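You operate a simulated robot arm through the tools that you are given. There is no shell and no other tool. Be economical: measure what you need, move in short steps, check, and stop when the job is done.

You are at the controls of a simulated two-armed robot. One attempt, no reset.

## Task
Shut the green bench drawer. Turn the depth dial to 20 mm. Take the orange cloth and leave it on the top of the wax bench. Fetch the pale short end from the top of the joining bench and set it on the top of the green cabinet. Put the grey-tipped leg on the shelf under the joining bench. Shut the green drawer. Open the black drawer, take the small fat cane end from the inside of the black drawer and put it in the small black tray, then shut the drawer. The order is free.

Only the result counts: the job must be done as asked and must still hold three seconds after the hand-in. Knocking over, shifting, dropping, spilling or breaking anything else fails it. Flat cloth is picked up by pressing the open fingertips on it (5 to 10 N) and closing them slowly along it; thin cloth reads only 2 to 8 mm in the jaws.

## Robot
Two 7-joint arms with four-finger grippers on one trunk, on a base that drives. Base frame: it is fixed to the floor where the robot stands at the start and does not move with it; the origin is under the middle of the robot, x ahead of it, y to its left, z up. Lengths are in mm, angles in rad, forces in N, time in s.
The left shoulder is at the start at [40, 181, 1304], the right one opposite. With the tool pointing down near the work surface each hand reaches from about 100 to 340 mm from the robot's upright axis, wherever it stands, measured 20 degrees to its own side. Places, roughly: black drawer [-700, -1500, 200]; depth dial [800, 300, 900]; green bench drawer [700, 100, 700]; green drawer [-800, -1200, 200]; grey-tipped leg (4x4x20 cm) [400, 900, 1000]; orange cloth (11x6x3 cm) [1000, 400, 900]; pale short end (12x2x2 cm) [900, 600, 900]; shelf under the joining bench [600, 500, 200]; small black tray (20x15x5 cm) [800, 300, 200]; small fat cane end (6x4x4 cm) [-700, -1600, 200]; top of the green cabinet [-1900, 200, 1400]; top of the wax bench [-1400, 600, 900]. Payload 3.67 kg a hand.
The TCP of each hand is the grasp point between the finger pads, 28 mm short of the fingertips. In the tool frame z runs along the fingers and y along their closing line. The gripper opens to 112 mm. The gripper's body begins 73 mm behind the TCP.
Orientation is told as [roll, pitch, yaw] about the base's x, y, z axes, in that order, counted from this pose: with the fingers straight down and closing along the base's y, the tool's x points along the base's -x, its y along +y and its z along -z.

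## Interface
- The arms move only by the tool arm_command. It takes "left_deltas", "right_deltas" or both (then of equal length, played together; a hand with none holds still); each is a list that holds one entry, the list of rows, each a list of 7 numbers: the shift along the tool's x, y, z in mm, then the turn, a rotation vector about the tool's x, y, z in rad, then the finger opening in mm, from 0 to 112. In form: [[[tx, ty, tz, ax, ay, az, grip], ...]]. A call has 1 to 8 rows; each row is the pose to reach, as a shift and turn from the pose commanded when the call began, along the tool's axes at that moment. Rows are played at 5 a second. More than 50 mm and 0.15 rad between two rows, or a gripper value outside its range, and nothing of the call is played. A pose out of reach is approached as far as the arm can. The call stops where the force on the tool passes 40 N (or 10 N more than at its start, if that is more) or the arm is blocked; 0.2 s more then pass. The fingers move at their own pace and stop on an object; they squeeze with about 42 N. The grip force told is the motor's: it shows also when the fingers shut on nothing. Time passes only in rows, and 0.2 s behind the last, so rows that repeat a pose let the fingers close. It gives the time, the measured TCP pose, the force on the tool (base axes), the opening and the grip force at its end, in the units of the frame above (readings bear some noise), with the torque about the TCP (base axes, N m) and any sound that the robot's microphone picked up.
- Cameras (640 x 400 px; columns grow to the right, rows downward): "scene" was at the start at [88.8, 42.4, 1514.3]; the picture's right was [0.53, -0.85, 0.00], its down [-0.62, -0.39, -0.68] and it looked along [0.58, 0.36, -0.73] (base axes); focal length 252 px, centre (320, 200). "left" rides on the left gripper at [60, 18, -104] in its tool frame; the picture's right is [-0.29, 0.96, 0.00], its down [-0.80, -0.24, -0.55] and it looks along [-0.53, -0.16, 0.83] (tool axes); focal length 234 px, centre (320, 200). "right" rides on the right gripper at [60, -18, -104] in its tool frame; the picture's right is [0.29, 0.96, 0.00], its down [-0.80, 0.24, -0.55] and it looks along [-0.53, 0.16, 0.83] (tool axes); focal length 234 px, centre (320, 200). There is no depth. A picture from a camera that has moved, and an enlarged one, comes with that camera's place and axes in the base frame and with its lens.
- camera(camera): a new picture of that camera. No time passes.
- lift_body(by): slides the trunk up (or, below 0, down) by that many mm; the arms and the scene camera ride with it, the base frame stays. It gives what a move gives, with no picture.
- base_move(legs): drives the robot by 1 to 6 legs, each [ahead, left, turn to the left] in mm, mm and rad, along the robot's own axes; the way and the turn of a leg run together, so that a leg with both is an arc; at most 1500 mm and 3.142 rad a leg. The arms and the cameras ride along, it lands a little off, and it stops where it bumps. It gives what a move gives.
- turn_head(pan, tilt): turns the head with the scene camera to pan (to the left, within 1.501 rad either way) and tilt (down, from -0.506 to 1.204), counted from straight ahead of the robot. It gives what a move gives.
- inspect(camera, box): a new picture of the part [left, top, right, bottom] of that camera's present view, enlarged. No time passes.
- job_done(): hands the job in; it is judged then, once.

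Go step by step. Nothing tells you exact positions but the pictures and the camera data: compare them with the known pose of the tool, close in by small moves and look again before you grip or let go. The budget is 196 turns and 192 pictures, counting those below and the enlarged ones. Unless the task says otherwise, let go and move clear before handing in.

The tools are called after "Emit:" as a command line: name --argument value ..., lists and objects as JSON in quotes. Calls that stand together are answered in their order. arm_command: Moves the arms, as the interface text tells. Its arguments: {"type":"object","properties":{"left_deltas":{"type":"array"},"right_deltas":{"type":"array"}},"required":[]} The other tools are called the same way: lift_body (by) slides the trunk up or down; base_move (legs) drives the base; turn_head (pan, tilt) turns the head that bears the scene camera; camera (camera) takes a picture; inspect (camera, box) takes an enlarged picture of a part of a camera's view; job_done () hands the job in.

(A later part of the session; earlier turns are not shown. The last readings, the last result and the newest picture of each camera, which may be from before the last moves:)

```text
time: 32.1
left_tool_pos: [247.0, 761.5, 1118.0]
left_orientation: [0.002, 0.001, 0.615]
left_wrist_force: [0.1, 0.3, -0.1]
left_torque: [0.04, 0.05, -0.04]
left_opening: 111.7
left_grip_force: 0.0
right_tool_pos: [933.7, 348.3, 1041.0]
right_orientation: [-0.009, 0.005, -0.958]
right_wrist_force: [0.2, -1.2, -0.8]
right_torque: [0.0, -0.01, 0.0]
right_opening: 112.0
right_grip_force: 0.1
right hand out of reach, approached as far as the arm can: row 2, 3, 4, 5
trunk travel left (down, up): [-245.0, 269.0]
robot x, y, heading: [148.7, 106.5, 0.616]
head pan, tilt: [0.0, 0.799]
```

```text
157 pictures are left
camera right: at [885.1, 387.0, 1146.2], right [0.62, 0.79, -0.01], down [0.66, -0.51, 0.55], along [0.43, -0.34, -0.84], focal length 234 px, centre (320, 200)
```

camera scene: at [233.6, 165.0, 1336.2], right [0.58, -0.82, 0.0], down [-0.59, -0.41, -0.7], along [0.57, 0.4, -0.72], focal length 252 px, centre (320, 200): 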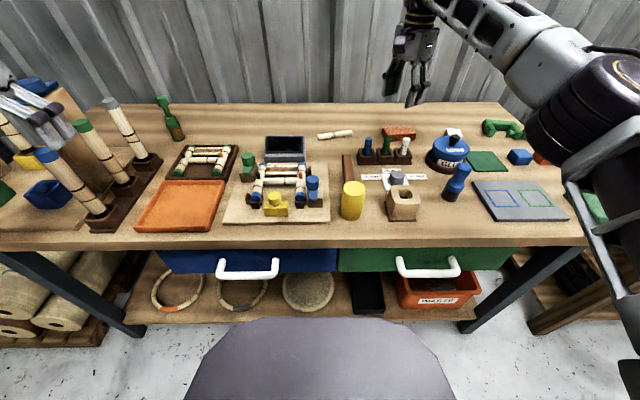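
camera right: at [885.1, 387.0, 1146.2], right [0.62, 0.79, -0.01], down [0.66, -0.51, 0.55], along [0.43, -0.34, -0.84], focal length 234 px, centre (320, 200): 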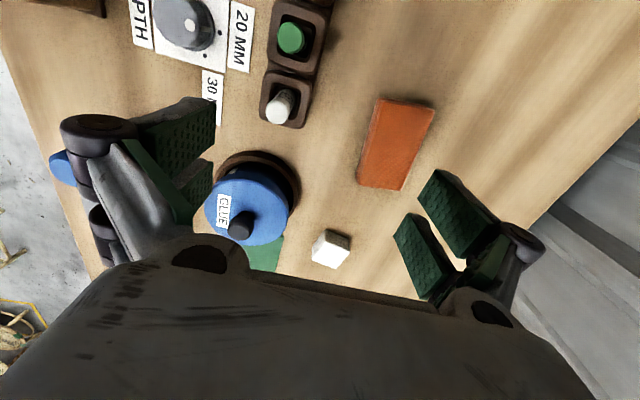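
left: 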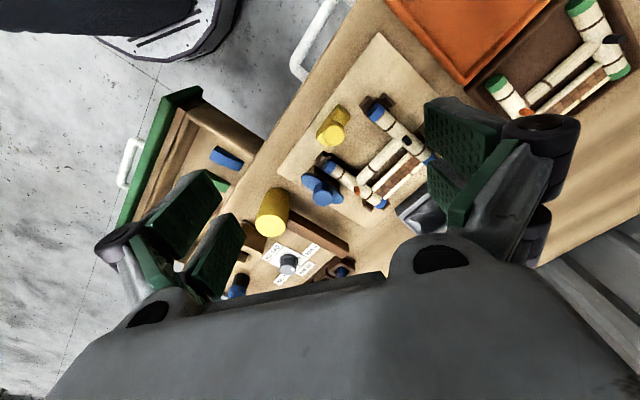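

At full stretch I'm about 80 mm short, so I'll turn the robot left, which brings the right shoulder closer to the bench.

Emit:
base_move --legs '[[25, 0, 0], [0, 0, 0.6]]'

Emit:
turn_head --pan -0.6 --tilt 0.8

Emit:
camera --camera "scene"

```text
time: 34.7
left_tool_pos: [-116.9, 718.8, 1116.4]
left_orientation: [-0.001, 0.0, 1.213]
left_wrist_force: [0.1, -0.8, -0.3]
left_torque: [0.01, 0.04, 0.0]
left_opening: 112.5
left_grip_force: 0.0
right_tool_pos: [683.3, 761.5, 1041.1]
right_orientation: [-0.009, 0.005, -0.362]
right_wrist_force: [-0.5, -0.1, 0.6]
right_torque: [-0.02, 0.02, 0.02]
right_opening: 112.0
right_grip_force: 0.0
trunk travel left (down, up): [-245.0, 269.0]
robot x, y, heading: [171.2, 120.3, 1.214]
head pan, tilt: [0.0, 0.799]
```

```text
time: 35.7
left_tool_pos: [-116.9, 717.7, 1115.3]
left_orientation: [0.0, -0.001, 1.213]
left_wrist_force: [-0.2, 0.5, 0.3]
left_torque: [0.02, 0.02, -0.02]
left_opening: 111.9
left_grip_force: 0.0
right_tool_pos: [683.4, 761.9, 1041.6]
right_orientation: [-0.009, 0.003, -0.36]
right_wrist_force: [0.8, -0.2, 1.0]
right_torque: [-0.03, -0.02, -0.03]
right_opening: 111.9
right_grip_force: 0.1
trunk travel left (down, up): [-245.0, 269.0]
robot x, y, heading: [171.6, 119.0, 1.213]
head pan, tilt: [-0.6, 0.799]
```

```text
156 pictures are left
camera scene: at [245.5, 186.9, 1336.2], right [0.57, -0.82, 0.0], down [-0.59, -0.41, -0.7], along [0.57, 0.4, -0.72], focal length 252 px, centre (320, 200)
```

scene: 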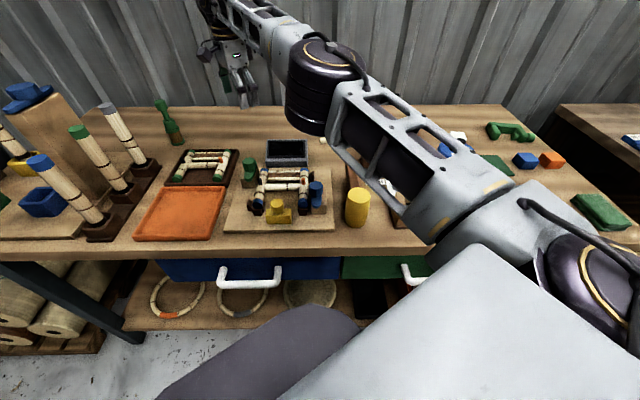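

The arm has room now. I'll swing the right hand across to the cloth in two moves.

Emit:
arm_command --right_deltas '[[[-43, -23, 0, 0, 0, 0.08, 112], [-86, -47, 0, 0, 0, 0.16, 112], [-129, -70, 0, 0, 0, 0.24, 112], [-172, -94, 0, 0, 0, 0.32, 112], [-215, -117, 0, 0, 0, 0.4, 112], [-257, -141, 0, 0, 0, 0.48, 112], [-300, -164, 0, 0, 0, 0.54, 112], [-343, -188, 0, 0, 0, 0.596, 112]]]'

Emit:
camera --camera "right"

```text
time: 37.5
left_tool_pos: [-116.1, 717.6, 1116.3]
left_orientation: [-0.001, 0.001, 1.211]
left_wrist_force: [0.4, 0.4, -0.4]
left_torque: [-0.09, -0.01, -0.05]
left_opening: 112.0
left_grip_force: 0.2
right_tool_pos: [941.0, 470.0, 1040.4]
right_orientation: [-0.019, 0.004, -0.964]
right_wrist_force: [-3.0, -4.1, 0.9]
right_torque: [0.48, -0.32, 0.03]
right_opening: 111.9
right_grip_force: 0.0
right hand out of reach, approached as far as the arm can: row 1, 2, 3, 4, 5
trunk travel left (down, up): [-245.0, 269.0]
robot x, y, heading: [173.6, 122.5, 1.209]
head pan, tilt: [-0.6, 0.799]
```

```text
155 pictures are left
camera right: at [891.7, 509.1, 1145.4], right [0.62, 0.78, -0.02], down [0.66, -0.51, 0.55], along [0.42, -0.35, -0.84], focal length 234 px, centre (320, 200)
```

right: 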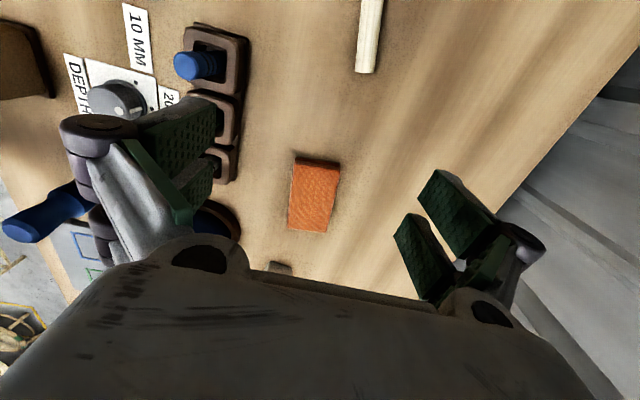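

The cloth is about 100 mm further right. I'll move over it and lower part way.

Emit:
arm_command --right_deltas '[[[-35, 4, 0, 0, 0, 0, 112], [-70, 8, 0, 0, 0, 0, 112], [-100, 12, 0, 0, 0, 0, 112], [-100, 12, 40, 0, 0, 0, 112], [-100, 12, 80, 0, 0, 0, 112]]]'

Emit:
camera --camera "right"

Emit:
inspect --camera "scene" --box '[300, 50, 460, 150]'

```text
time: 38.7
left_tool_pos: [-116.5, 718.3, 1116.0]
left_orientation: [-0.001, 0.0, 1.213]
left_wrist_force: [0.2, 0.1, 0.8]
left_torque: [0.03, 0.02, 0.02]
left_opening: 112.0
left_grip_force: 0.1
right_tool_pos: [1003.0, 392.0, 961.6]
right_orientation: [-0.009, -0.002, -0.957]
right_wrist_force: [0.3, 0.6, -0.1]
right_torque: [-0.01, -0.01, -0.06]
right_opening: 111.9
right_grip_force: 0.0
trunk travel left (down, up): [-245.0, 269.0]
robot x, y, heading: [171.3, 121.8, 1.209]
head pan, tilt: [-0.6, 0.799]
```

```text
154 pictures are left
camera right: at [953.7, 430.0, 1066.5], right [0.62, 0.79, -0.01], down [0.66, -0.51, 0.55], along [0.43, -0.35, -0.83], focal length 234 px, centre (320, 200)
```

right: 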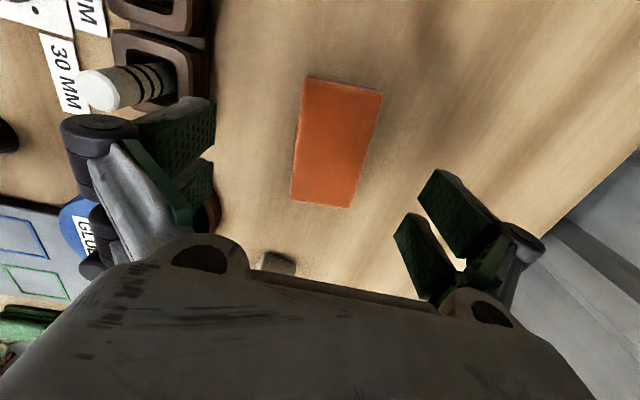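

```text
4.00 times, centred on (380, 100) of scene
camera zoom: at [246.2, 186.4, 1336.2], right [0.57, -0.82, 0.0], down [-0.59, -0.41, -0.7], along [0.57, 0.4, -0.72], focal length 1006 px, centre (80, 600)
```

zoom: 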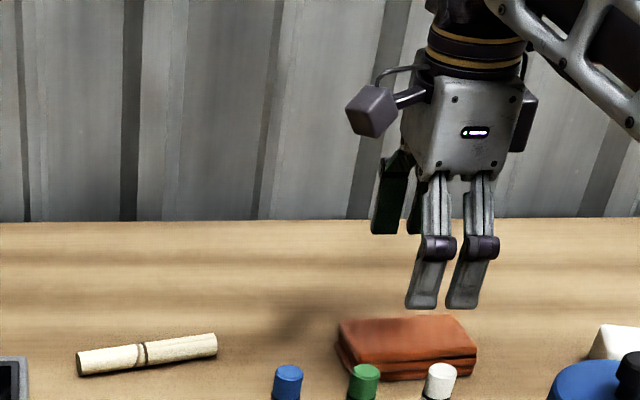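

Cloth is centred within a centimetre along the closing line; I'll correct, descend and close.

Emit:
arm_command --right_deltas '[[[2, 10, 25, 0, 0, 0, 112], [2, 10, 45, 0, 0, 0, 112], [2, 10, 58, 0, 0, 0, 112], [2, 10, 66, 0, 0, 0, 112], [2, 10, 66, 0, 0, 0, 80], [2, 10, 66, 0, 0, 0, 40], [2, 10, 66, 0, 0, 0, 10], [2, 10, 66, 0, 0, 0, 10]]]'

Emit:
camera --camera "right"

Emit:
inspect --camera "scene" --box '[300, 50, 460, 150]'

```text
time: 40.5
left_tool_pos: [-116.7, 717.0, 1116.0]
left_orientation: [0.0, -0.001, 1.211]
left_wrist_force: [0.0, 0.5, -0.2]
left_torque: [0.02, 0.04, 0.02]
left_opening: 112.0
left_grip_force: 0.0
right_tool_pos: [1010.8, 396.3, 894.9]
right_orientation: [-0.011, -0.003, -0.958]
right_wrist_force: [0.5, 0.5, 3.0]
right_torque: [0.09, 0.05, 0.03]
right_opening: 59.2
right_grip_force: 41.8
trunk travel left (down, up): [-245.0, 269.0]
robot x, y, heading: [169.6, 124.1, 1.208]
head pan, tilt: [-0.6, 0.799]
```

```text
152 pictures are left
camera right: at [960.8, 434.8, 999.6], right [0.62, 0.79, -0.01], down [0.66, -0.51, 0.55], along [0.43, -0.35, -0.83], focal length 234 px, centre (320, 200)
```

right: 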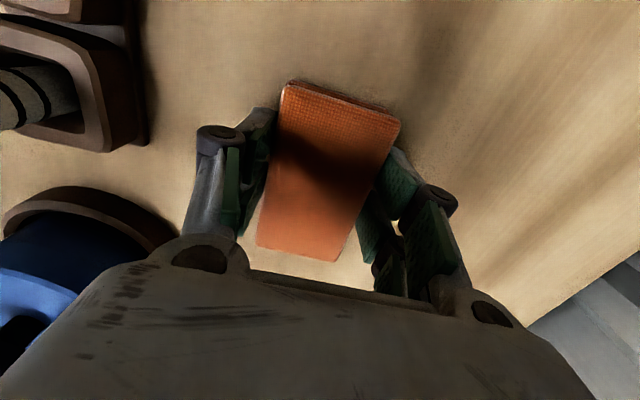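

```text
4.00 times, centred on (380, 100) of scene
camera zoom: at [245.3, 186.5, 1336.2], right [0.57, -0.82, 0.0], down [-0.59, -0.41, -0.7], along [0.57, 0.4, -0.72], focal length 1006 px, centre (80, 600)
```

zoom: 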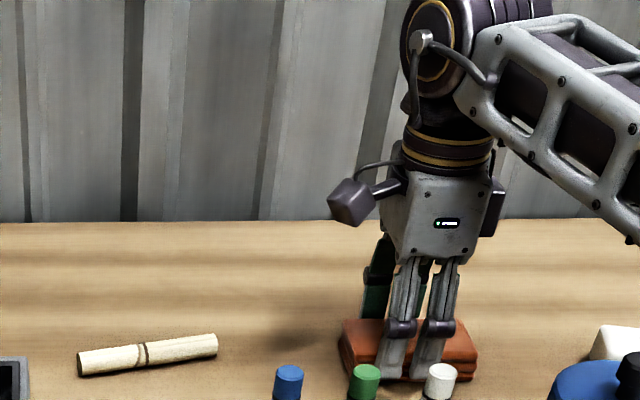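

The cloth is held (59 mm). I'll lift it high and draw the arm back toward me.

Emit:
arm_command --right_deltas '[[[0, 0, -40, 0, 0, 0, 10], [0, 0, -80, 0, 0, 0, 10], [0, 0, -120, 0, 0, 0, 10], [0, -30, -155, 0, 0, 0, 10], [0, -75, -170, 0, 0, 0, 10], [0, -120, -180, 0, 0, 0, 10], [0, -165, -180, 0, 0, 0, 10], [0, -210, -180, 0, 0, 0, 10]]]'

Emit:
camera --camera "scene"

```text
time: 42.3
left_tool_pos: [-117.6, 716.8, 1117.1]
left_orientation: [-0.001, -0.003, 1.212]
left_wrist_force: [-0.6, -1.1, 0.0]
left_torque: [0.01, -0.03, -0.02]
left_opening: 111.9
left_grip_force: 0.0
right_tool_pos: [840.2, 272.7, 1076.6]
right_orientation: [-0.008, -0.003, -0.954]
right_wrist_force: [-0.7, 0.0, -0.4]
right_torque: [0.04, -0.01, -0.01]
right_opening: 59.1
right_grip_force: 42.3
trunk travel left (down, up): [-245.0, 269.0]
robot x, y, heading: [169.5, 122.1, 1.211]
head pan, tilt: [-0.6, 0.799]
```

```text
150 pictures are left
camera scene: at [243.7, 185.3, 1336.4], right [0.57, -0.82, 0.0], down [-0.59, -0.41, -0.7], along [0.57, 0.4, -0.72], focal length 252 px, centre (320, 200)
```

scene: 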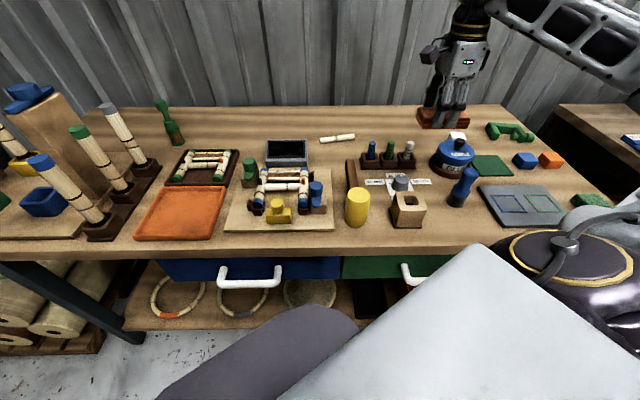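

Now I turn right 1.2 rad so the left shoulder leads, to take the pale stick with the left hand.

Emit:
base_move --legs '[[0, 0, -1.2]]'

Emit:
turn_head --pan 0.6 --tilt 0.8

Emit:
camera --camera "scene"

Emit:
camera --camera "left"

```text
time: 46.0
left_tool_pos: [622.3, 606.6, 1116.4]
left_orientation: [0.0, 0.001, 0.012]
left_wrist_force: [0.2, -0.9, -0.4]
left_torque: [-0.02, 0.02, 0.0]
left_opening: 111.9
left_grip_force: 0.2
right_tool_pos: [558.4, -448.9, 1075.0]
right_orientation: [-0.012, -0.002, -2.158]
right_wrist_force: [0.7, 0.0, 0.0]
right_torque: [-0.02, -0.05, -0.01]
right_opening: 59.0
right_grip_force: 42.2
trunk travel left (down, up): [-245.0, 269.0]
robot x, y, heading: [170.7, 122.1, 0.011]
head pan, tilt: [-0.6, 0.799]
```

```text
time: 47.4
left_tool_pos: [623.1, 607.0, 1116.1]
left_orientation: [0.001, 0.001, 0.014]
left_wrist_force: [0.4, -0.5, 0.2]
left_torque: [-0.01, 0.01, 0.0]
left_opening: 111.9
left_grip_force: 0.1
right_tool_pos: [558.2, -447.7, 1077.0]
right_orientation: [-0.011, -0.001, -2.157]
right_wrist_force: [0.3, 0.4, -0.1]
right_torque: [0.02, 0.02, 0.0]
right_opening: 59.3
right_grip_force: 42.1
trunk travel left (down, up): [-245.0, 269.0]
robot x, y, heading: [170.7, 123.6, 0.015]
head pan, tilt: [0.6, 0.799]
```

```text
149 pictures are left
camera scene: at [258.7, 167.9, 1336.2], right [0.57, -0.82, 0.0], down [-0.59, -0.41, -0.7], along [0.57, 0.4, -0.72], focal length 252 px, centre (320, 200)
```

scene: 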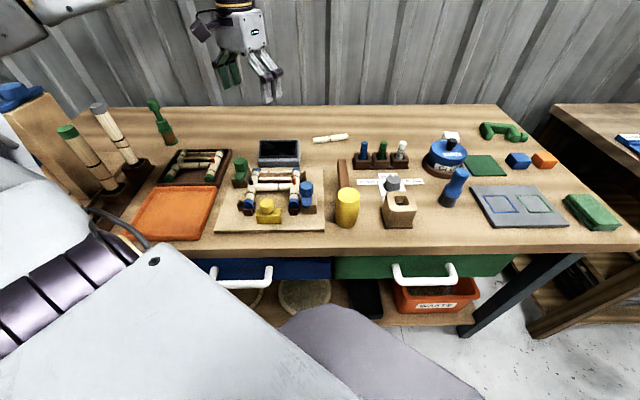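

```text
148 pictures are left
camera left: at [562.5, 624.2, 1221.3], right [0.28, 0.96, 0.0], down [0.8, -0.23, 0.55], along [0.53, -0.15, -0.83], focal length 234 px, centre (320, 200)
```

left: 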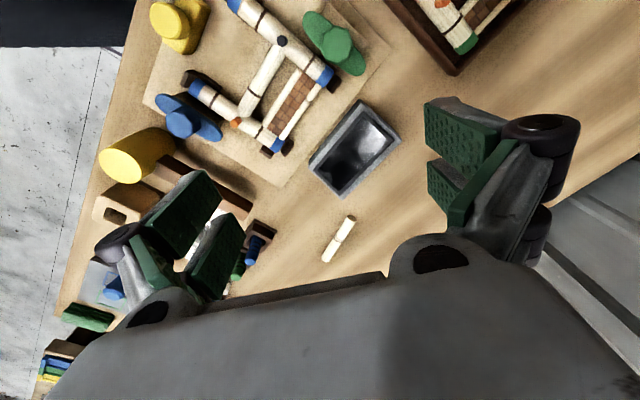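

The stick centre is about (888, 571) and its axis lies 0.33 rad off the bench line, so the left hand must yaw to about 2.5. I'll move there while turning.

Emit:
arm_command --left_deltas '[[[-34, -5, 8, 0, 0, -0.14, 112], [-68, -9, 16, 0, 0, -0.28, 100], [-102, -14, 24, 0, 0, -0.42, 80], [-136, -18, 32, 0, 0, -0.56, 70], [-170, -23, 40, 0, 0, -0.7, 60], [-204, -28, 48, 0, 0, -0.84, 60], [-238, -32, 56, 0, 0, -0.98, 60], [-265, -36, 64, 0, 0, -1.12, 60]]]'

Emit:
arm_command --left_deltas '[[[0, 0, 5, 0, 0, -0.14, 60], [0, 0, 10, 0, 0, -0.28, 60], [0, 0, 15, 0, 0, -0.42, 60], [0, 0, 20, 0, 0, -0.56, 60], [0, 0, 25, 0, 0, -0.7, 60], [0, 0, 30, 0, 0, -0.84, 60], [0, 0, 35, 0, 0, -0.98, 60], [0, 0, 40, 0, 0, -1.12, 60]]]'

Emit:
camera --camera "left"

```text
time: 49.2
left_tool_pos: [889.2, 575.7, 1052.4]
left_orientation: [0.0, 0.001, 1.134]
left_wrist_force: [-0.3, 1.2, 0.1]
left_torque: [0.01, -0.01, -0.01]
left_opening: 60.0
left_grip_force: 0.1
right_tool_pos: [559.3, -448.3, 1076.0]
right_orientation: [-0.011, -0.005, -2.158]
right_wrist_force: [0.0, 0.3, 0.3]
right_torque: [0.0, 0.03, -0.03]
right_opening: 58.8
right_grip_force: 41.8
trunk travel left (down, up): [-245.0, 269.0]
robot x, y, heading: [170.6, 119.6, 0.009]
head pan, tilt: [0.6, 0.799]
```

```text
time: 51.0
left_tool_pos: [887.9, 573.7, 1013.3]
left_orientation: [0.001, -0.002, 2.255]
left_wrist_force: [0.1, 1.0, 0.1]
left_torque: [-0.03, 0.01, 0.0]
left_opening: 60.1
left_grip_force: 0.0
right_tool_pos: [558.3, -449.3, 1075.1]
right_orientation: [-0.011, -0.001, -2.158]
right_wrist_force: [0.3, -0.9, 0.2]
right_torque: [0.01, -0.01, 0.05]
right_opening: 59.4
right_grip_force: 42.1
trunk travel left (down, up): [-245.0, 269.0]
robot x, y, heading: [170.1, 122.1, 0.01]
head pan, tilt: [0.6, 0.799]
```

```text
147 pictures are left
camera left: at [911.8, 516.4, 1117.1], right [-0.92, -0.38, 0.0], down [-0.32, 0.77, 0.55], along [-0.21, 0.51, -0.83], focal length 234 px, centre (320, 200)
```

left: 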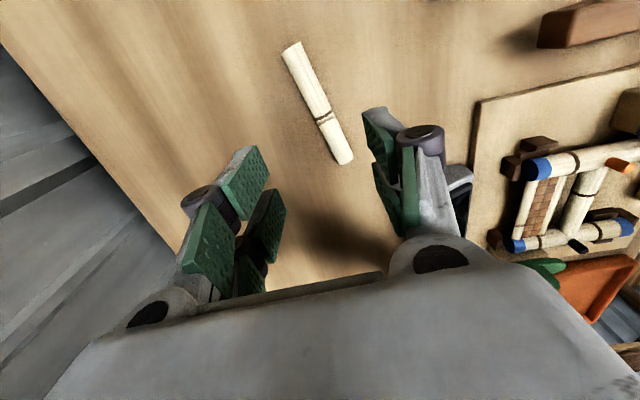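

Stick centre is (889, 566) at angle 2.45. I'll correct, descend to z≈894 and grip.

Emit:
arm_command --left_deltas '[[[7, 4, 30, 0, 0, -0.1, 60], [7, 4, 60, 0, 0, -0.19, 60], [7, 4, 85, 0, 0, -0.19, 60], [7, 4, 100, 0, 0, -0.19, 60]]]'

Emit:
camera --camera "left"

```text
time: 52.0
left_tool_pos: [887.5, 566.2, 913.1]
left_orientation: [-0.003, 0.003, 2.44]
left_wrist_force: [-0.6, 0.5, -0.1]
left_torque: [-0.04, 0.0, -0.01]
left_opening: 60.1
left_grip_force: 0.0
left hand out of reach, approached as far as the arm can: row 4
right_tool_pos: [558.8, -447.5, 1076.2]
right_orientation: [-0.009, -0.002, -2.157]
right_wrist_force: [0.7, 0.3, 0.5]
right_torque: [-0.01, 0.0, -0.02]
right_opening: 58.9
right_grip_force: 42.0
trunk travel left (down, up): [-245.0, 269.0]
robot x, y, heading: [173.5, 123.4, 0.009]
head pan, tilt: [0.6, 0.799]
```

```text
146 pictures are left
camera left: at [921.4, 514.4, 1017.2], right [-0.84, -0.55, 0.0], down [-0.46, 0.7, 0.55], along [-0.3, 0.46, -0.83], focal length 234 px, centre (320, 200)
```

left: 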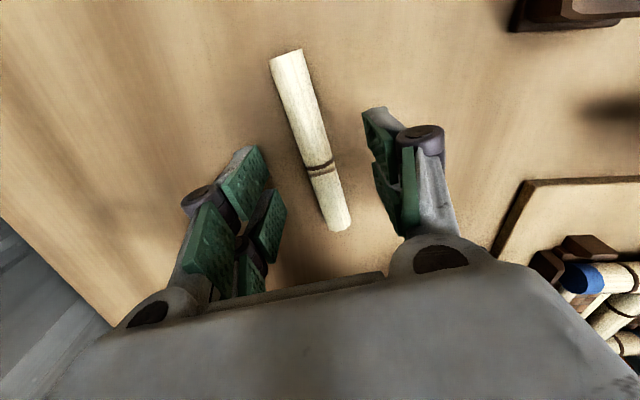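

Centred within 2 mm; the arm is at its lower reach, so the trunk goes down 19 mm.

Emit:
lift_body --by -19

Emit:
arm_command --left_deltas '[[[0, 0, 0, 0, 0, 0, 30], [0, 0, 0, 0, 0, 0, 5], [0, 0, 0, 0, 0, 0, 5]]]'

Emit:
camera --camera "left"

```text
time: 52.6
left_tool_pos: [887.2, 566.7, 893.6]
left_orientation: [-0.001, 0.001, 2.442]
left_wrist_force: [-0.6, -0.6, 0.6]
left_torque: [0.04, 0.0, -0.01]
left_opening: 60.2
left_grip_force: 0.0
right_tool_pos: [556.9, -446.5, 1056.5]
right_orientation: [-0.009, -0.002, -2.159]
right_wrist_force: [0.2, -0.7, 0.4]
right_torque: [0.01, -0.05, 0.02]
right_opening: 59.1
right_grip_force: 42.1
trunk travel left (down, up): [-226.0, 288.0]
robot x, y, heading: [173.4, 120.5, 0.015]
head pan, tilt: [0.6, 0.799]
```

```text
time: 53.4
left_tool_pos: [887.3, 565.1, 893.5]
left_orientation: [0.0, 0.001, 2.442]
left_wrist_force: [0.1, 0.5, 0.7]
left_torque: [-0.02, -0.01, -0.01]
left_opening: 18.9
left_grip_force: 41.6
right_tool_pos: [557.6, -447.5, 1056.7]
right_orientation: [-0.01, -0.003, -2.156]
right_wrist_force: [0.4, 0.2, 0.5]
right_torque: [0.0, 0.0, -0.01]
right_opening: 59.1
right_grip_force: 41.9
trunk travel left (down, up): [-226.0, 288.0]
robot x, y, heading: [175.3, 117.9, 0.01]
head pan, tilt: [0.6, 0.799]
```

```text
145 pictures are left
camera left: at [921.5, 514.0, 998.7], right [-0.84, -0.55, 0.0], down [-0.46, 0.7, 0.55], along [-0.3, 0.46, -0.83], focal length 234 px, centre (320, 200)
```

left: 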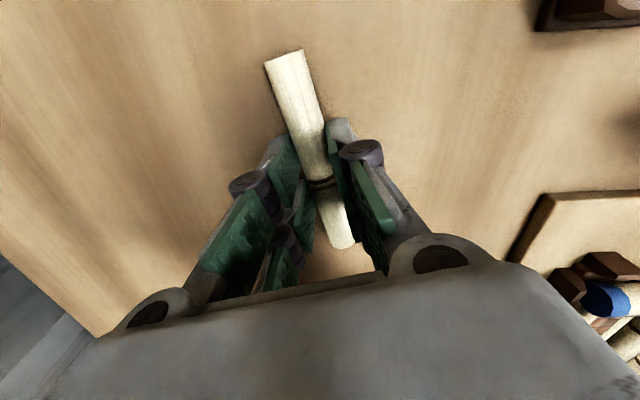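

Stick gripped (19 mm). Lifting, drawing back, and then backing away from the bench.

Emit:
arm_command --left_deltas '[[[0, 0, -40, 0, 0, 0, 5], [0, 0, -80, 0, 0, 0, 5], [0, 0, -120, 0, 0, 0, 5], [-8, 30, -150, 0, 0, 0, 5], [-19, 74, -160, 0, 0, 0, 5], [-30, 118, -160, 0, 0, 0, 5], [-42, 162, -160, 0, 0, 0, 5], [-54, 206, -160, 0, 0, 0, 5]]]'

Emit:
lift_body --by 100

Emit:
base_move --legs '[[-330, -230, 0]]'

Emit:
turn_head --pan 1.5 --tilt 0.4

Emit:
camera --camera "scene"

```text
time: 55.2
left_tool_pos: [709.3, 445.1, 1052.6]
left_orientation: [-0.001, 0.001, 2.442]
left_wrist_force: [-0.2, -0.1, -0.5]
left_torque: [0.01, -0.07, 0.0]
left_opening: 19.0
left_grip_force: 41.6
right_tool_pos: [557.0, -448.9, 1057.4]
right_orientation: [-0.01, 0.001, -2.157]
right_wrist_force: [-0.4, -0.2, 0.4]
right_torque: [0.04, -0.05, 0.0]
right_opening: 59.1
right_grip_force: 41.9
trunk travel left (down, up): [-226.0, 288.0]
robot x, y, heading: [171.7, 124.4, 0.012]
head pan, tilt: [0.6, 0.799]
```

```text
time: 56.5
left_tool_pos: [710.9, 446.7, 1150.6]
left_orientation: [-0.003, 0.001, 2.443]
left_wrist_force: [0.2, 0.5, -0.6]
left_torque: [-0.03, -0.03, 0.01]
left_opening: 19.1
left_grip_force: 42.3
right_tool_pos: [558.0, -447.8, 1154.9]
right_orientation: [-0.012, -0.002, -2.157]
right_wrist_force: [-0.5, 0.3, -0.7]
right_torque: [0.03, 0.02, -0.01]
right_opening: 59.1
right_grip_force: 42.2
trunk travel left (down, up): [-326.0, 188.0]
robot x, y, heading: [170.1, 125.5, 0.014]
head pan, tilt: [0.6, 0.799]
```

```text
time: 59.0
left_tool_pos: [387.9, 217.4, 1150.6]
left_orientation: [-0.001, 0.001, 2.445]
left_wrist_force: [0.0, 0.0, 0.2]
left_torque: [0.02, -0.01, 0.02]
left_opening: 18.9
left_grip_force: 41.8
right_tool_pos: [237.4, -678.3, 1155.1]
right_orientation: [-0.012, 0.0, -2.153]
right_wrist_force: [0.1, -0.4, -1.3]
right_torque: [-0.01, -0.01, -0.03]
right_opening: 59.2
right_grip_force: 42.4
trunk travel left (down, up): [-326.0, 188.0]
robot x, y, heading: [-149.7, -110.2, 0.017]
head pan, tilt: [0.6, 0.799]
```

```text
time: 60.2
left_tool_pos: [387.8, 216.7, 1149.7]
left_orientation: [0.0, 0.002, 2.446]
left_wrist_force: [-0.6, -0.7, 0.5]
left_torque: [-0.05, -0.02, 0.0]
left_opening: 18.8
left_grip_force: 42.2
right_tool_pos: [236.3, -676.5, 1155.9]
right_orientation: [-0.01, -0.002, -2.154]
right_wrist_force: [1.0, -0.6, 0.5]
right_torque: [-0.01, -0.04, -0.02]
right_opening: 59.1
right_grip_force: 41.8
trunk travel left (down, up): [-326.0, 188.0]
robot x, y, heading: [-152.9, -112.8, 0.015]
head pan, tilt: [1.499, 0.4]
```

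```text
144 pictures are left
camera scene: at [-125.3, -15.9, 1451.3], right [1.0, -0.06, 0.0], down [-0.02, -0.39, -0.92], along [0.05, 0.92, -0.39], focal length 252 px, centre (320, 200)
```

scene: 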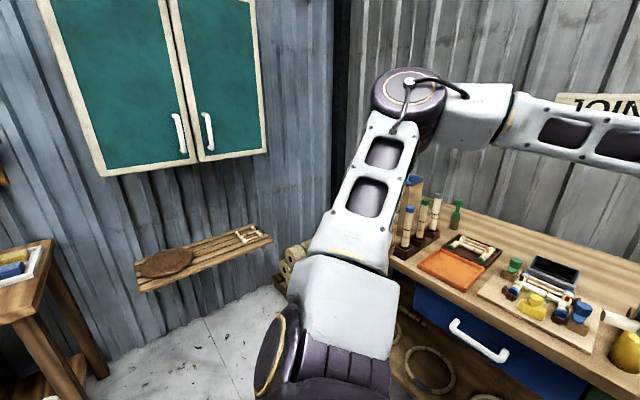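

I'll turn around to face the wax bench and the green cabinet.

Emit:
base_move --legs '[[0, 0, 2.7]]'

Emit:
turn_head --pan 0.2 --tilt 0.4

Emit:
camera --camera "scene"

```text
time: 67.6
left_tool_pos: [-779.7, -151.8, 1150.8]
left_orientation: [-0.002, 0.002, -1.172]
left_wrist_force: [-0.3, -0.9, -0.3]
left_torque: [0.01, 0.01, 0.01]
left_opening: 18.7
left_grip_force: 41.8
right_tool_pos: [-237.1, 574.5, 1156.0]
right_orientation: [-0.01, -0.002, 0.515]
right_wrist_force: [-0.3, 0.2, -0.2]
right_torque: [0.01, -0.02, 0.01]
right_opening: 59.1
right_grip_force: 42.2
trunk travel left (down, up): [-326.0, 188.0]
robot x, y, heading: [-152.8, -105.0, 2.684]
head pan, tilt: [1.499, 0.4]
```

```text
time: 69.0
left_tool_pos: [-779.2, -152.7, 1151.2]
left_orientation: [-0.001, 0.001, -1.171]
left_wrist_force: [-0.7, 0.5, -0.6]
left_torque: [-0.01, 0.0, -0.02]
left_opening: 19.0
left_grip_force: 42.0
right_tool_pos: [-236.3, 573.7, 1156.9]
right_orientation: [-0.009, -0.001, 0.513]
right_wrist_force: [-0.3, -0.7, -0.1]
right_torque: [0.0, -0.02, 0.01]
right_opening: 59.0
right_grip_force: 42.1
trunk travel left (down, up): [-326.0, 188.0]
robot x, y, heading: [-151.4, -109.3, 2.686]
head pan, tilt: [0.201, 0.4]
```

```text
143 pictures are left
camera scene: at [-258.5, -75.6, 1451.3], right [0.26, 0.97, 0.0], down [0.38, -0.1, -0.92], along [-0.89, 0.24, -0.39], focal length 252 px, centre (320, 200)
```

scene: 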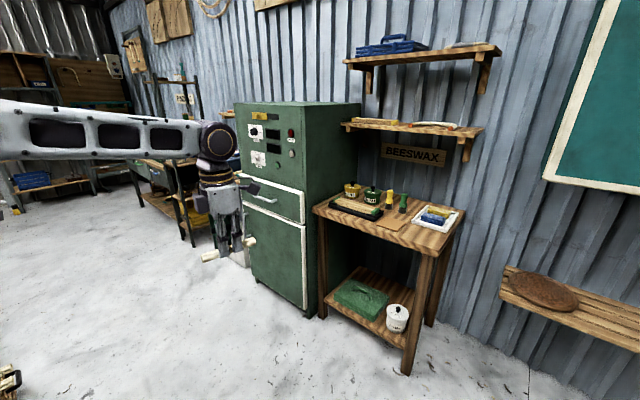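

I see the wax bench and the green cabinet next to it. Zooming in.

Emit:
inspect --camera "scene" --box '[300, 160, 480, 272]'

Emit:
inspect --camera "scene" --box '[220, 90, 380, 190]'

```text
3.56 times, centred on (390, 216) of scene
camera zoom: at [-258.5, -75.6, 1451.3], right [0.26, 0.97, 0.0], down [0.38, -0.1, -0.92], along [-0.89, 0.24, -0.39], focal length 894 px, centre (71, 143)
```

zoom: 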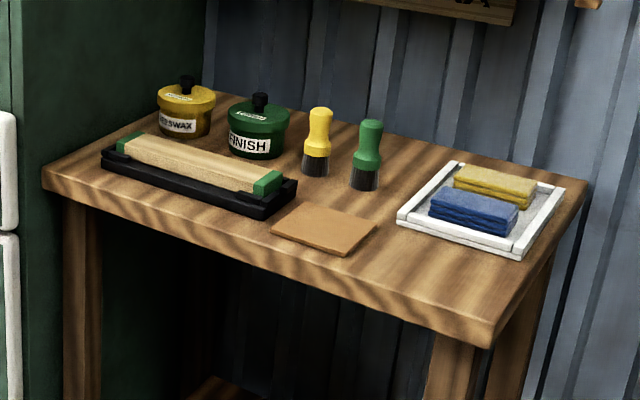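

```text
4.00 times, centred on (300, 140) of scene
camera zoom: at [-258.5, -75.6, 1451.3], right [0.26, 0.97, 0.0], down [0.38, -0.1, -0.92], along [-0.89, 0.24, -0.39], focal length 1006 px, centre (400, 440)
```

zoom: 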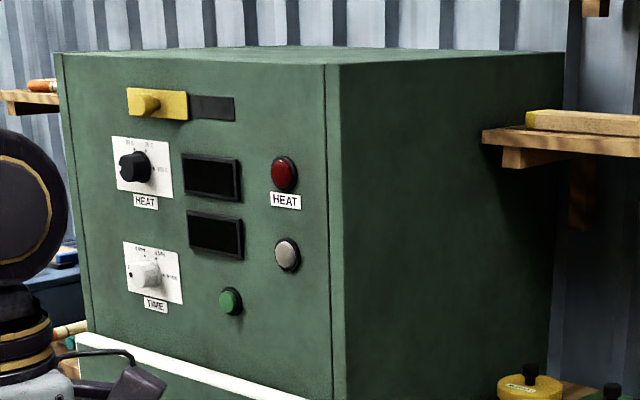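

The wax bench and cabinet are square to heading 2.185. I'll raise the trunk, square up, and slide left to stand before the cabinet.

Emit:
lift_body --by 185

Emit:
base_move --legs '[[0, 0, -0.5], [200, 950, 0]]'

Emit:
turn_head --pan 0.1 --tilt 0.4

Emit:
camera --camera "scene"

```text
time: 71.1
left_tool_pos: [-779.9, -152.2, 1334.9]
left_orientation: [-0.001, 0.002, -1.171]
left_wrist_force: [-0.4, 0.2, -0.4]
left_torque: [0.01, -0.01, 0.0]
left_opening: 18.8
left_grip_force: 41.6
right_tool_pos: [-236.1, 574.1, 1340.5]
right_orientation: [-0.01, -0.001, 0.514]
right_wrist_force: [0.2, -0.1, -0.5]
right_torque: [-0.02, -0.04, 0.04]
right_opening: 58.9
right_grip_force: 41.3
trunk travel left (down, up): [-511.0, 3.0]
robot x, y, heading: [-155.2, -106.9, 2.68]
head pan, tilt: [0.201, 0.4]
```

```text
time: 77.7
left_tool_pos: [-1616.4, -253.9, 1336.3]
left_orientation: [-0.003, 0.0, -1.652]
left_wrist_force: [0.3, 0.9, 1.0]
left_torque: [-0.03, 0.03, 0.01]
left_opening: 19.1
left_grip_force: 41.8
right_tool_pos: [-799.1, 139.8, 1339.1]
right_orientation: [-0.009, -0.002, 0.032]
right_wrist_force: [-0.3, -0.3, -0.3]
right_torque: [-0.01, -0.04, 0.03]
right_opening: 59.1
right_grip_force: 42.0
trunk travel left (down, up): [-511.0, 3.0]
robot x, y, heading: [-1039.0, -509.9, 2.198]
head pan, tilt: [0.201, 0.4]
```

```text
time: 78.4
left_tool_pos: [-1616.2, -254.7, 1335.9]
left_orientation: [-0.001, 0.003, -1.651]
left_wrist_force: [-0.6, 0.2, -0.1]
left_torque: [0.02, 0.04, 0.0]
left_opening: 18.8
left_grip_force: 42.0
right_tool_pos: [-800.4, 140.3, 1340.7]
right_orientation: [-0.011, -0.002, 0.033]
right_wrist_force: [-0.2, -0.2, -0.4]
right_torque: [-0.01, -0.04, 0.0]
right_opening: 58.9
right_grip_force: 41.9
trunk travel left (down, up): [-511.0, 3.0]
robot x, y, heading: [-1041.4, -502.9, 2.201]
head pan, tilt: [0.099, 0.4]
```

```text
140 pictures are left
camera scene: at [-1113.6, -419.9, 1636.4], right [0.75, 0.67, 0.0], down [0.26, -0.29, -0.92], along [-0.61, 0.69, -0.39], focal length 252 px, centre (320, 200)
```

scene: 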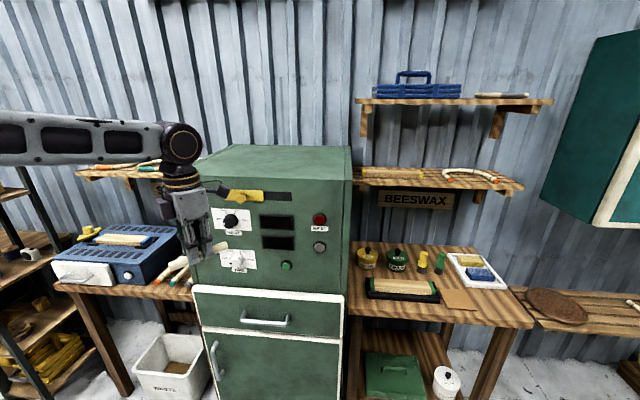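

The cabinet top is empty: front edge at u≈1027, top z≈1394. I'll raise the left hand well above it and drive in.

Emit:
arm_command --left_deltas '[[[0, 0, -40, 0, 0, 0, 5], [0, 0, -80, 0, 0, 0, 5], [0, 0, -120, 0, 0, 0, 5], [0, 0, -165, 0, 0, 0, 5]]]'

Emit:
base_move --legs '[[0, 0, -0.015], [400, 0, 0]]'

Emit:
turn_head --pan 0.3 --tilt 0.5

Emit:
camera --camera "scene"

Emit:
camera --camera "left"

```text
time: 79.4
left_tool_pos: [-1617.9, -255.0, 1503.1]
left_orientation: [-0.002, 0.001, -1.652]
left_wrist_force: [0.0, -0.5, -0.1]
left_torque: [0.03, -0.01, 0.01]
left_opening: 19.0
left_grip_force: 42.0
right_tool_pos: [-798.6, 139.0, 1339.2]
right_orientation: [-0.009, 0.0, 0.032]
right_wrist_force: [0.7, 0.0, -0.7]
right_torque: [-0.01, 0.04, 0.02]
right_opening: 58.9
right_grip_force: 42.4
trunk travel left (down, up): [-511.0, 3.0]
robot x, y, heading: [-1041.7, -504.2, 2.201]
head pan, tilt: [0.099, 0.4]
```

```text
time: 82.3
left_tool_pos: [-1845.3, 84.2, 1503.2]
left_orientation: [-0.002, 0.004, -1.678]
left_wrist_force: [0.7, -0.6, 0.5]
left_torque: [0.01, 0.02, 0.02]
left_opening: 18.5
left_grip_force: 42.1
right_tool_pos: [-1016.2, 460.6, 1341.3]
right_orientation: [-0.009, -0.001, 0.011]
right_wrist_force: [0.8, 1.2, 0.0]
right_torque: [0.04, 0.01, -0.04]
right_opening: 59.2
right_grip_force: 41.9
trunk travel left (down, up): [-511.0, 3.0]
robot x, y, heading: [-1271.8, -176.9, 2.179]
head pan, tilt: [0.099, 0.4]
```

```text
time: 83.0
left_tool_pos: [-1845.6, 87.3, 1501.9]
left_orientation: [-0.002, 0.001, -1.674]
left_wrist_force: [0.0, -0.7, 0.6]
left_torque: [-0.01, -0.01, -0.02]
left_opening: 19.0
left_grip_force: 41.9
right_tool_pos: [-1017.0, 464.4, 1339.9]
right_orientation: [-0.011, -0.003, 0.011]
right_wrist_force: [0.2, -0.1, -0.2]
right_torque: [0.02, 0.03, -0.01]
right_opening: 59.2
right_grip_force: 42.2
trunk travel left (down, up): [-511.0, 3.0]
robot x, y, heading: [-1271.0, -173.6, 2.176]
head pan, tilt: [0.3, 0.499]
```

```text
139 pictures are left
camera scene: at [-1354.6, -103.1, 1627.3], right [0.62, 0.79, 0.0], down [0.38, -0.29, -0.88], along [-0.69, 0.54, -0.48], focal length 252 px, centre (320, 200)
```

scene: 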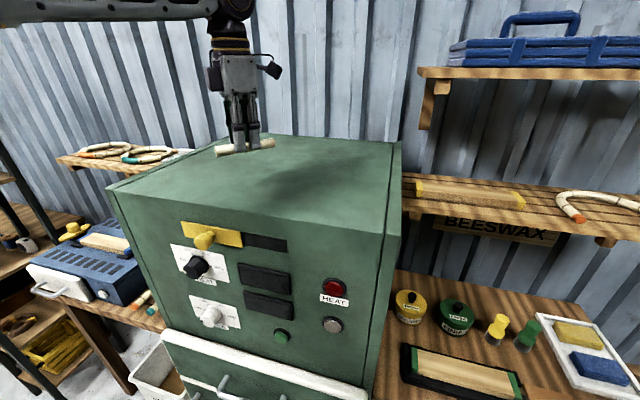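

```text
138 pictures are left
camera left: at [-1821.6, 145.3, 1606.3], right [0.92, -0.39, 0.0], down [-0.32, -0.77, 0.55], along [-0.21, -0.51, -0.83], focal length 234 px, centre (320, 200)
```

left: 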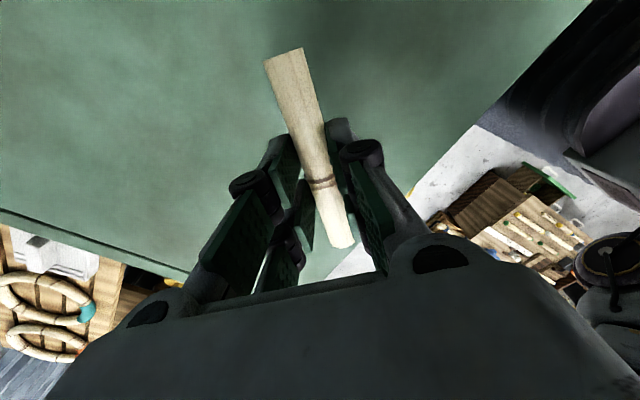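

The stick is over the cabinet top. I'll move 40 mm deeper and descend most of the way.

Emit:
arm_command --left_deltas '[[[15, -13, 20, 0, 0, 0, 5], [30, -26, 40, 0, 0, 0, 5], [30, -26, 55, 0, 0, 0, 5], [30, -26, 65, 0, 0, 0, 5]]]'

Emit:
inspect --camera "scene" --box '[180, 80, 340, 180]'

Emit:
camera --camera "left"

```text
time: 84.0
left_tool_pos: [-1868.4, 119.8, 1436.7]
left_orientation: [-0.002, 0.001, -1.675]
left_wrist_force: [0.1, -0.4, -0.2]
left_torque: [-0.01, -0.01, 0.03]
left_opening: 18.7
left_grip_force: 42.3
right_tool_pos: [-1016.8, 464.1, 1341.4]
right_orientation: [-0.009, -0.001, 0.011]
right_wrist_force: [0.5, 0.4, -0.2]
right_torque: [0.02, 0.02, -0.01]
right_opening: 59.2
right_grip_force: 42.1
trunk travel left (down, up): [-511.0, 3.0]
robot x, y, heading: [-1271.4, -175.5, 2.171]
head pan, tilt: [0.3, 0.499]
```

```text
4.00 times, centred on (260, 130) of scene
camera zoom: at [-1354.2, -104.0, 1627.3], right [0.62, 0.79, 0.0], down [0.38, -0.29, -0.88], along [-0.69, 0.54, -0.48], focal length 1006 px, centre (560, 480)
```

zoom: 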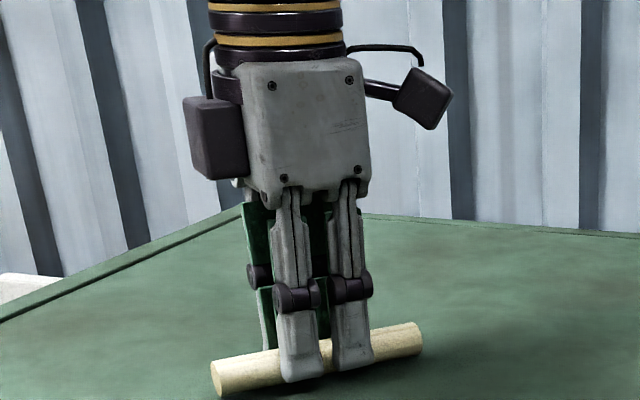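

```text
136 pictures are left
camera left: at [-1844.8, 178.2, 1541.5], right [0.92, -0.39, 0.0], down [-0.32, -0.77, 0.55], along [-0.21, -0.51, -0.83], focal length 234 px, centre (320, 200)
```

left: 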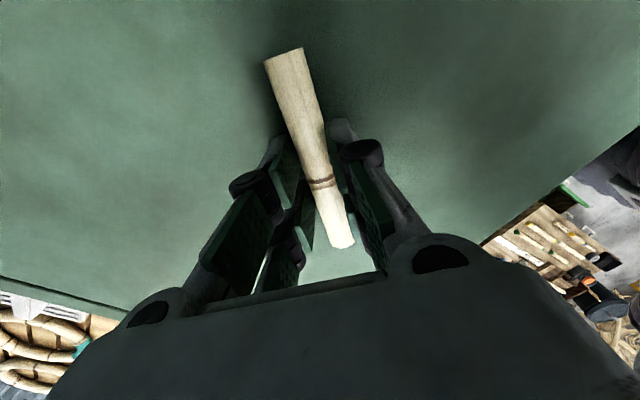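

Close above the surface. Small steps down until contact shows.

Emit:
arm_command --left_deltas '[[[0, 0, 2, 0, 0, 0, 5], [0, 0, 4, 0, 0, 0, 5], [0, 0, 6, 0, 0, 0, 5], [0, 0, 8, 0, 0, 0, 5]]]'

```text
time: 85.0
left_tool_pos: [-1867.9, 119.4, 1433.4]
left_orientation: [-0.006, 0.011, -1.674]
left_wrist_force: [-7.0, 2.7, 35.9]
left_torque: [-0.76, 0.31, -0.12]
left_opening: 18.8
left_grip_force: 41.8
right_tool_pos: [-1015.2, 462.1, 1341.6]
right_orientation: [-0.01, -0.001, 0.012]
right_wrist_force: [0.0, -0.1, -1.1]
right_torque: [0.0, 0.02, -0.02]
right_opening: 59.0
right_grip_force: 42.0
trunk travel left (down, up): [-511.0, 3.0]
robot x, y, heading: [-1270.8, -176.9, 2.176]
head pan, tilt: [0.3, 0.499]
```

Contact. I'll ease up 4 mm to relieve the press, then open and rise.

Emit:
arm_command --left_deltas '[[[0, 0, -4, 0, 0, 0, 5], [0, 0, -4, 0, 0, 0, 30], [0, 0, -4, 0, 0, 0, 50], [0, 0, -30, 0, 0, 0, 50], [0, 0, -70, 0, 0, 0, 50], [0, 0, -110, 0, 0, 0, 50]]]'

Emit:
camera --camera "left"

Emit:
camera --camera "scene"

```text
time: 86.5
left_tool_pos: [-1866.8, 119.3, 1539.0]
left_orientation: [0.0, -0.001, -1.675]
left_wrist_force: [-0.4, 0.3, 0.4]
left_torque: [0.0, -0.03, 0.03]
left_opening: 49.7
left_grip_force: 0.1
right_tool_pos: [-1017.5, 463.6, 1341.2]
right_orientation: [-0.012, -0.003, 0.01]
right_wrist_force: [-0.3, 0.1, -0.7]
right_torque: [0.01, -0.01, 0.04]
right_opening: 58.9
right_grip_force: 42.2
trunk travel left (down, up): [-511.0, 3.0]
robot x, y, heading: [-1268.5, -177.0, 2.174]
head pan, tilt: [0.3, 0.499]
```

```text
135 pictures are left
camera left: at [-1841.8, 178.3, 1644.0], right [0.92, -0.39, 0.0], down [-0.32, -0.77, 0.55], along [-0.21, -0.51, -0.83], focal length 234 px, centre (320, 200)
```

left: 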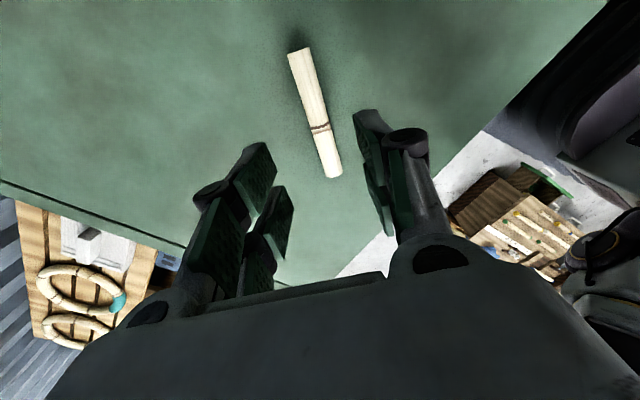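

```text
134 pictures are left
camera scene: at [-1354.1, -103.5, 1627.3], right [0.62, 0.79, 0.0], down [0.38, -0.29, -0.88], along [-0.69, 0.54, -0.48], focal length 252 px, centre (320, 200)
```

scene: 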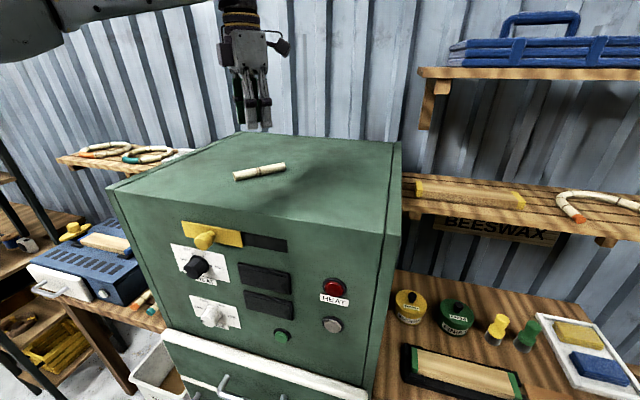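

The stick lies on the cabinet top. I'll back away, draw the left arm in, and slide right to the wax bench.

Emit:
base_move --legs '[[-260, 0, 0.01], [0, -400, 0]]'

Emit:
arm_command --left_deltas '[[[-30, 26, 0, 0, 0, 0, 50], [-60, 52, 0, 0, 0, 0, 50], [-90, 78, 0, 0, 0, 0, 50], [-120, 105, 0, 0, 0, 0, 50], [-150, 131, 0, 0, 0, 0, 50], [-188, 164, 0, 0, 0, 0, 50]]]' --right_deltas '[[[0, 0, 0, 0, 0, -0.1, 10], [0, 0, 0, 0, 0, -0.2, 10], [0, 0, 0, 0, 0, -0.3, 10], [0, 0, 0, 0, 0, -0.4, 10], [0, 0, 0, 0, 0, -0.5, 10], [0, 0, 0, 0, 0, -0.6, 10]]]'

Emit:
turn_head --pan -0.3 --tilt 0.7

Emit:
camera --camera "scene"

```text
time: 90.5
left_tool_pos: [-1390.4, 138.6, 1538.2]
left_orientation: [0.002, 0.004, -1.677]
left_wrist_force: [-0.2, -0.8, -0.1]
left_torque: [0.01, -0.03, 0.05]
left_opening: 50.1
left_grip_force: 0.0
right_tool_pos: [-540.8, 478.5, 1341.8]
right_orientation: [-0.009, -0.005, 0.007]
right_wrist_force: [-1.1, -0.1, 0.1]
right_torque: [0.0, 0.04, -0.02]
right_opening: 59.2
right_grip_force: 42.0
trunk travel left (down, up): [-511.0, 3.0]
robot x, y, heading: [-796.4, -160.6, 2.176]
head pan, tilt: [0.3, 0.499]
```

```text
refused: row 6 steps farther than a row can; nothing moved
```

```text
time: 91.5
left_tool_pos: [-1390.1, 140.0, 1538.8]
left_orientation: [-0.002, 0.002, -1.677]
left_wrist_force: [-0.4, -0.4, 0.5]
left_torque: [0.0, 0.03, -0.04]
left_opening: 50.1
left_grip_force: 0.1
right_tool_pos: [-539.3, 478.9, 1340.8]
right_orientation: [-0.009, -0.001, 0.006]
right_wrist_force: [0.2, -0.3, -0.8]
right_torque: [0.01, 0.01, 0.05]
right_opening: 59.2
right_grip_force: 42.1
trunk travel left (down, up): [-511.0, 3.0]
robot x, y, heading: [-796.0, -162.1, 2.178]
head pan, tilt: [-0.3, 0.7]
```

```text
133 pictures are left
camera scene: at [-832.0, -61.0, 1609.6], right [0.95, 0.3, 0.0], down [0.19, -0.61, -0.76], along [-0.23, 0.73, -0.64], focal length 252 px, centre (320, 200)
```

scene: 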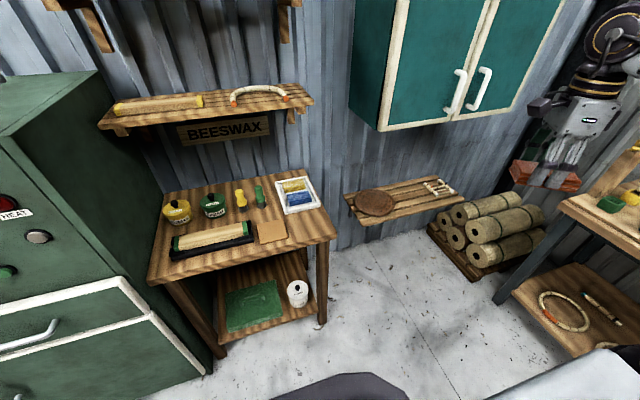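

Now I draw in the left arm and bring the right hand with the cloth across, turning it square to the wax bench.

Emit:
arm_command --left_deltas '[[[-25, 22, 0, 0, 0, 0, 50], [-50, 44, 0, 0, 0, 0, 50], [-75, 66, 0, 0, 0, 0, 50], [-100, 87, 0, 0, 0, 0, 50], [-125, 109, 0, 0, 0, 0, 50], [-150, 131, 0, 0, 0, 0, 50], [-170, 148, 0, 0, 0, 0, 50], [-188, 164, 0, 0, 0, 0, 50]]]' --right_deltas '[[[46, -16, 0, 0, 0, -0.08, 10], [92, -33, 0, 0, 0, -0.16, 10], [138, -49, 0, 0, 0, -0.24, 10], [184, -66, 0, 0, 0, -0.32, 10], [230, -83, 0, 0, 0, -0.4, 10], [276, -100, 0, 0, 0, -0.48, 10], [322, -116, 0, 0, 0, -0.54, 10], [368, -132, 0, 0, 0, -0.6, 10]]]'

Emit:
lift_body --by -230

Emit:
camera --camera "scene"

```text
time: 93.3
left_tool_pos: [-1249.5, -66.3, 1536.3]
left_orientation: [0.001, 0.004, -1.676]
left_wrist_force: [-0.4, -0.5, 0.3]
left_torque: [0.04, -0.02, 0.02]
left_opening: 50.2
left_grip_force: 0.0
right_tool_pos: [-902.3, 344.2, 1342.4]
right_orientation: [-0.009, 0.0, 0.606]
right_wrist_force: [-0.3, -0.8, -0.6]
right_torque: [0.0, 0.0, 0.03]
right_opening: 59.3
right_grip_force: 42.1
trunk travel left (down, up): [-511.0, 3.0]
robot x, y, heading: [-794.8, -159.4, 2.176]
head pan, tilt: [-0.3, 0.7]
```

```text
time: 95.7
left_tool_pos: [-1247.1, -64.3, 1308.3]
left_orientation: [-0.002, 0.0, -1.676]
left_wrist_force: [0.7, 0.1, -1.3]
left_torque: [0.0, 0.0, 0.04]
left_opening: 50.0
left_grip_force: 0.1
right_tool_pos: [-900.6, 345.6, 1113.4]
right_orientation: [-0.009, 0.003, 0.608]
right_wrist_force: [-0.3, 0.3, -0.5]
right_torque: [0.0, -0.05, -0.02]
right_opening: 59.1
right_grip_force: 42.5
trunk travel left (down, up): [-281.0, 233.0]
robot x, y, heading: [-796.0, -159.8, 2.167]
head pan, tilt: [-0.3, 0.7]
```

```text
132 pictures are left
camera scene: at [-832.2, -61.4, 1380.0], right [0.95, 0.3, 0.0], down [0.19, -0.61, -0.76], along [-0.23, 0.73, -0.64], focal length 252 px, centre (320, 200)
```

scene: 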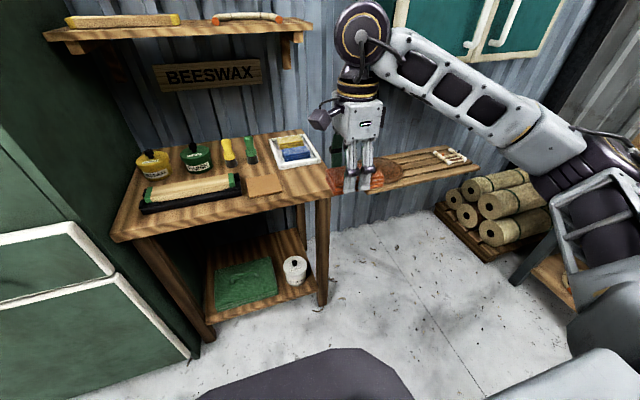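

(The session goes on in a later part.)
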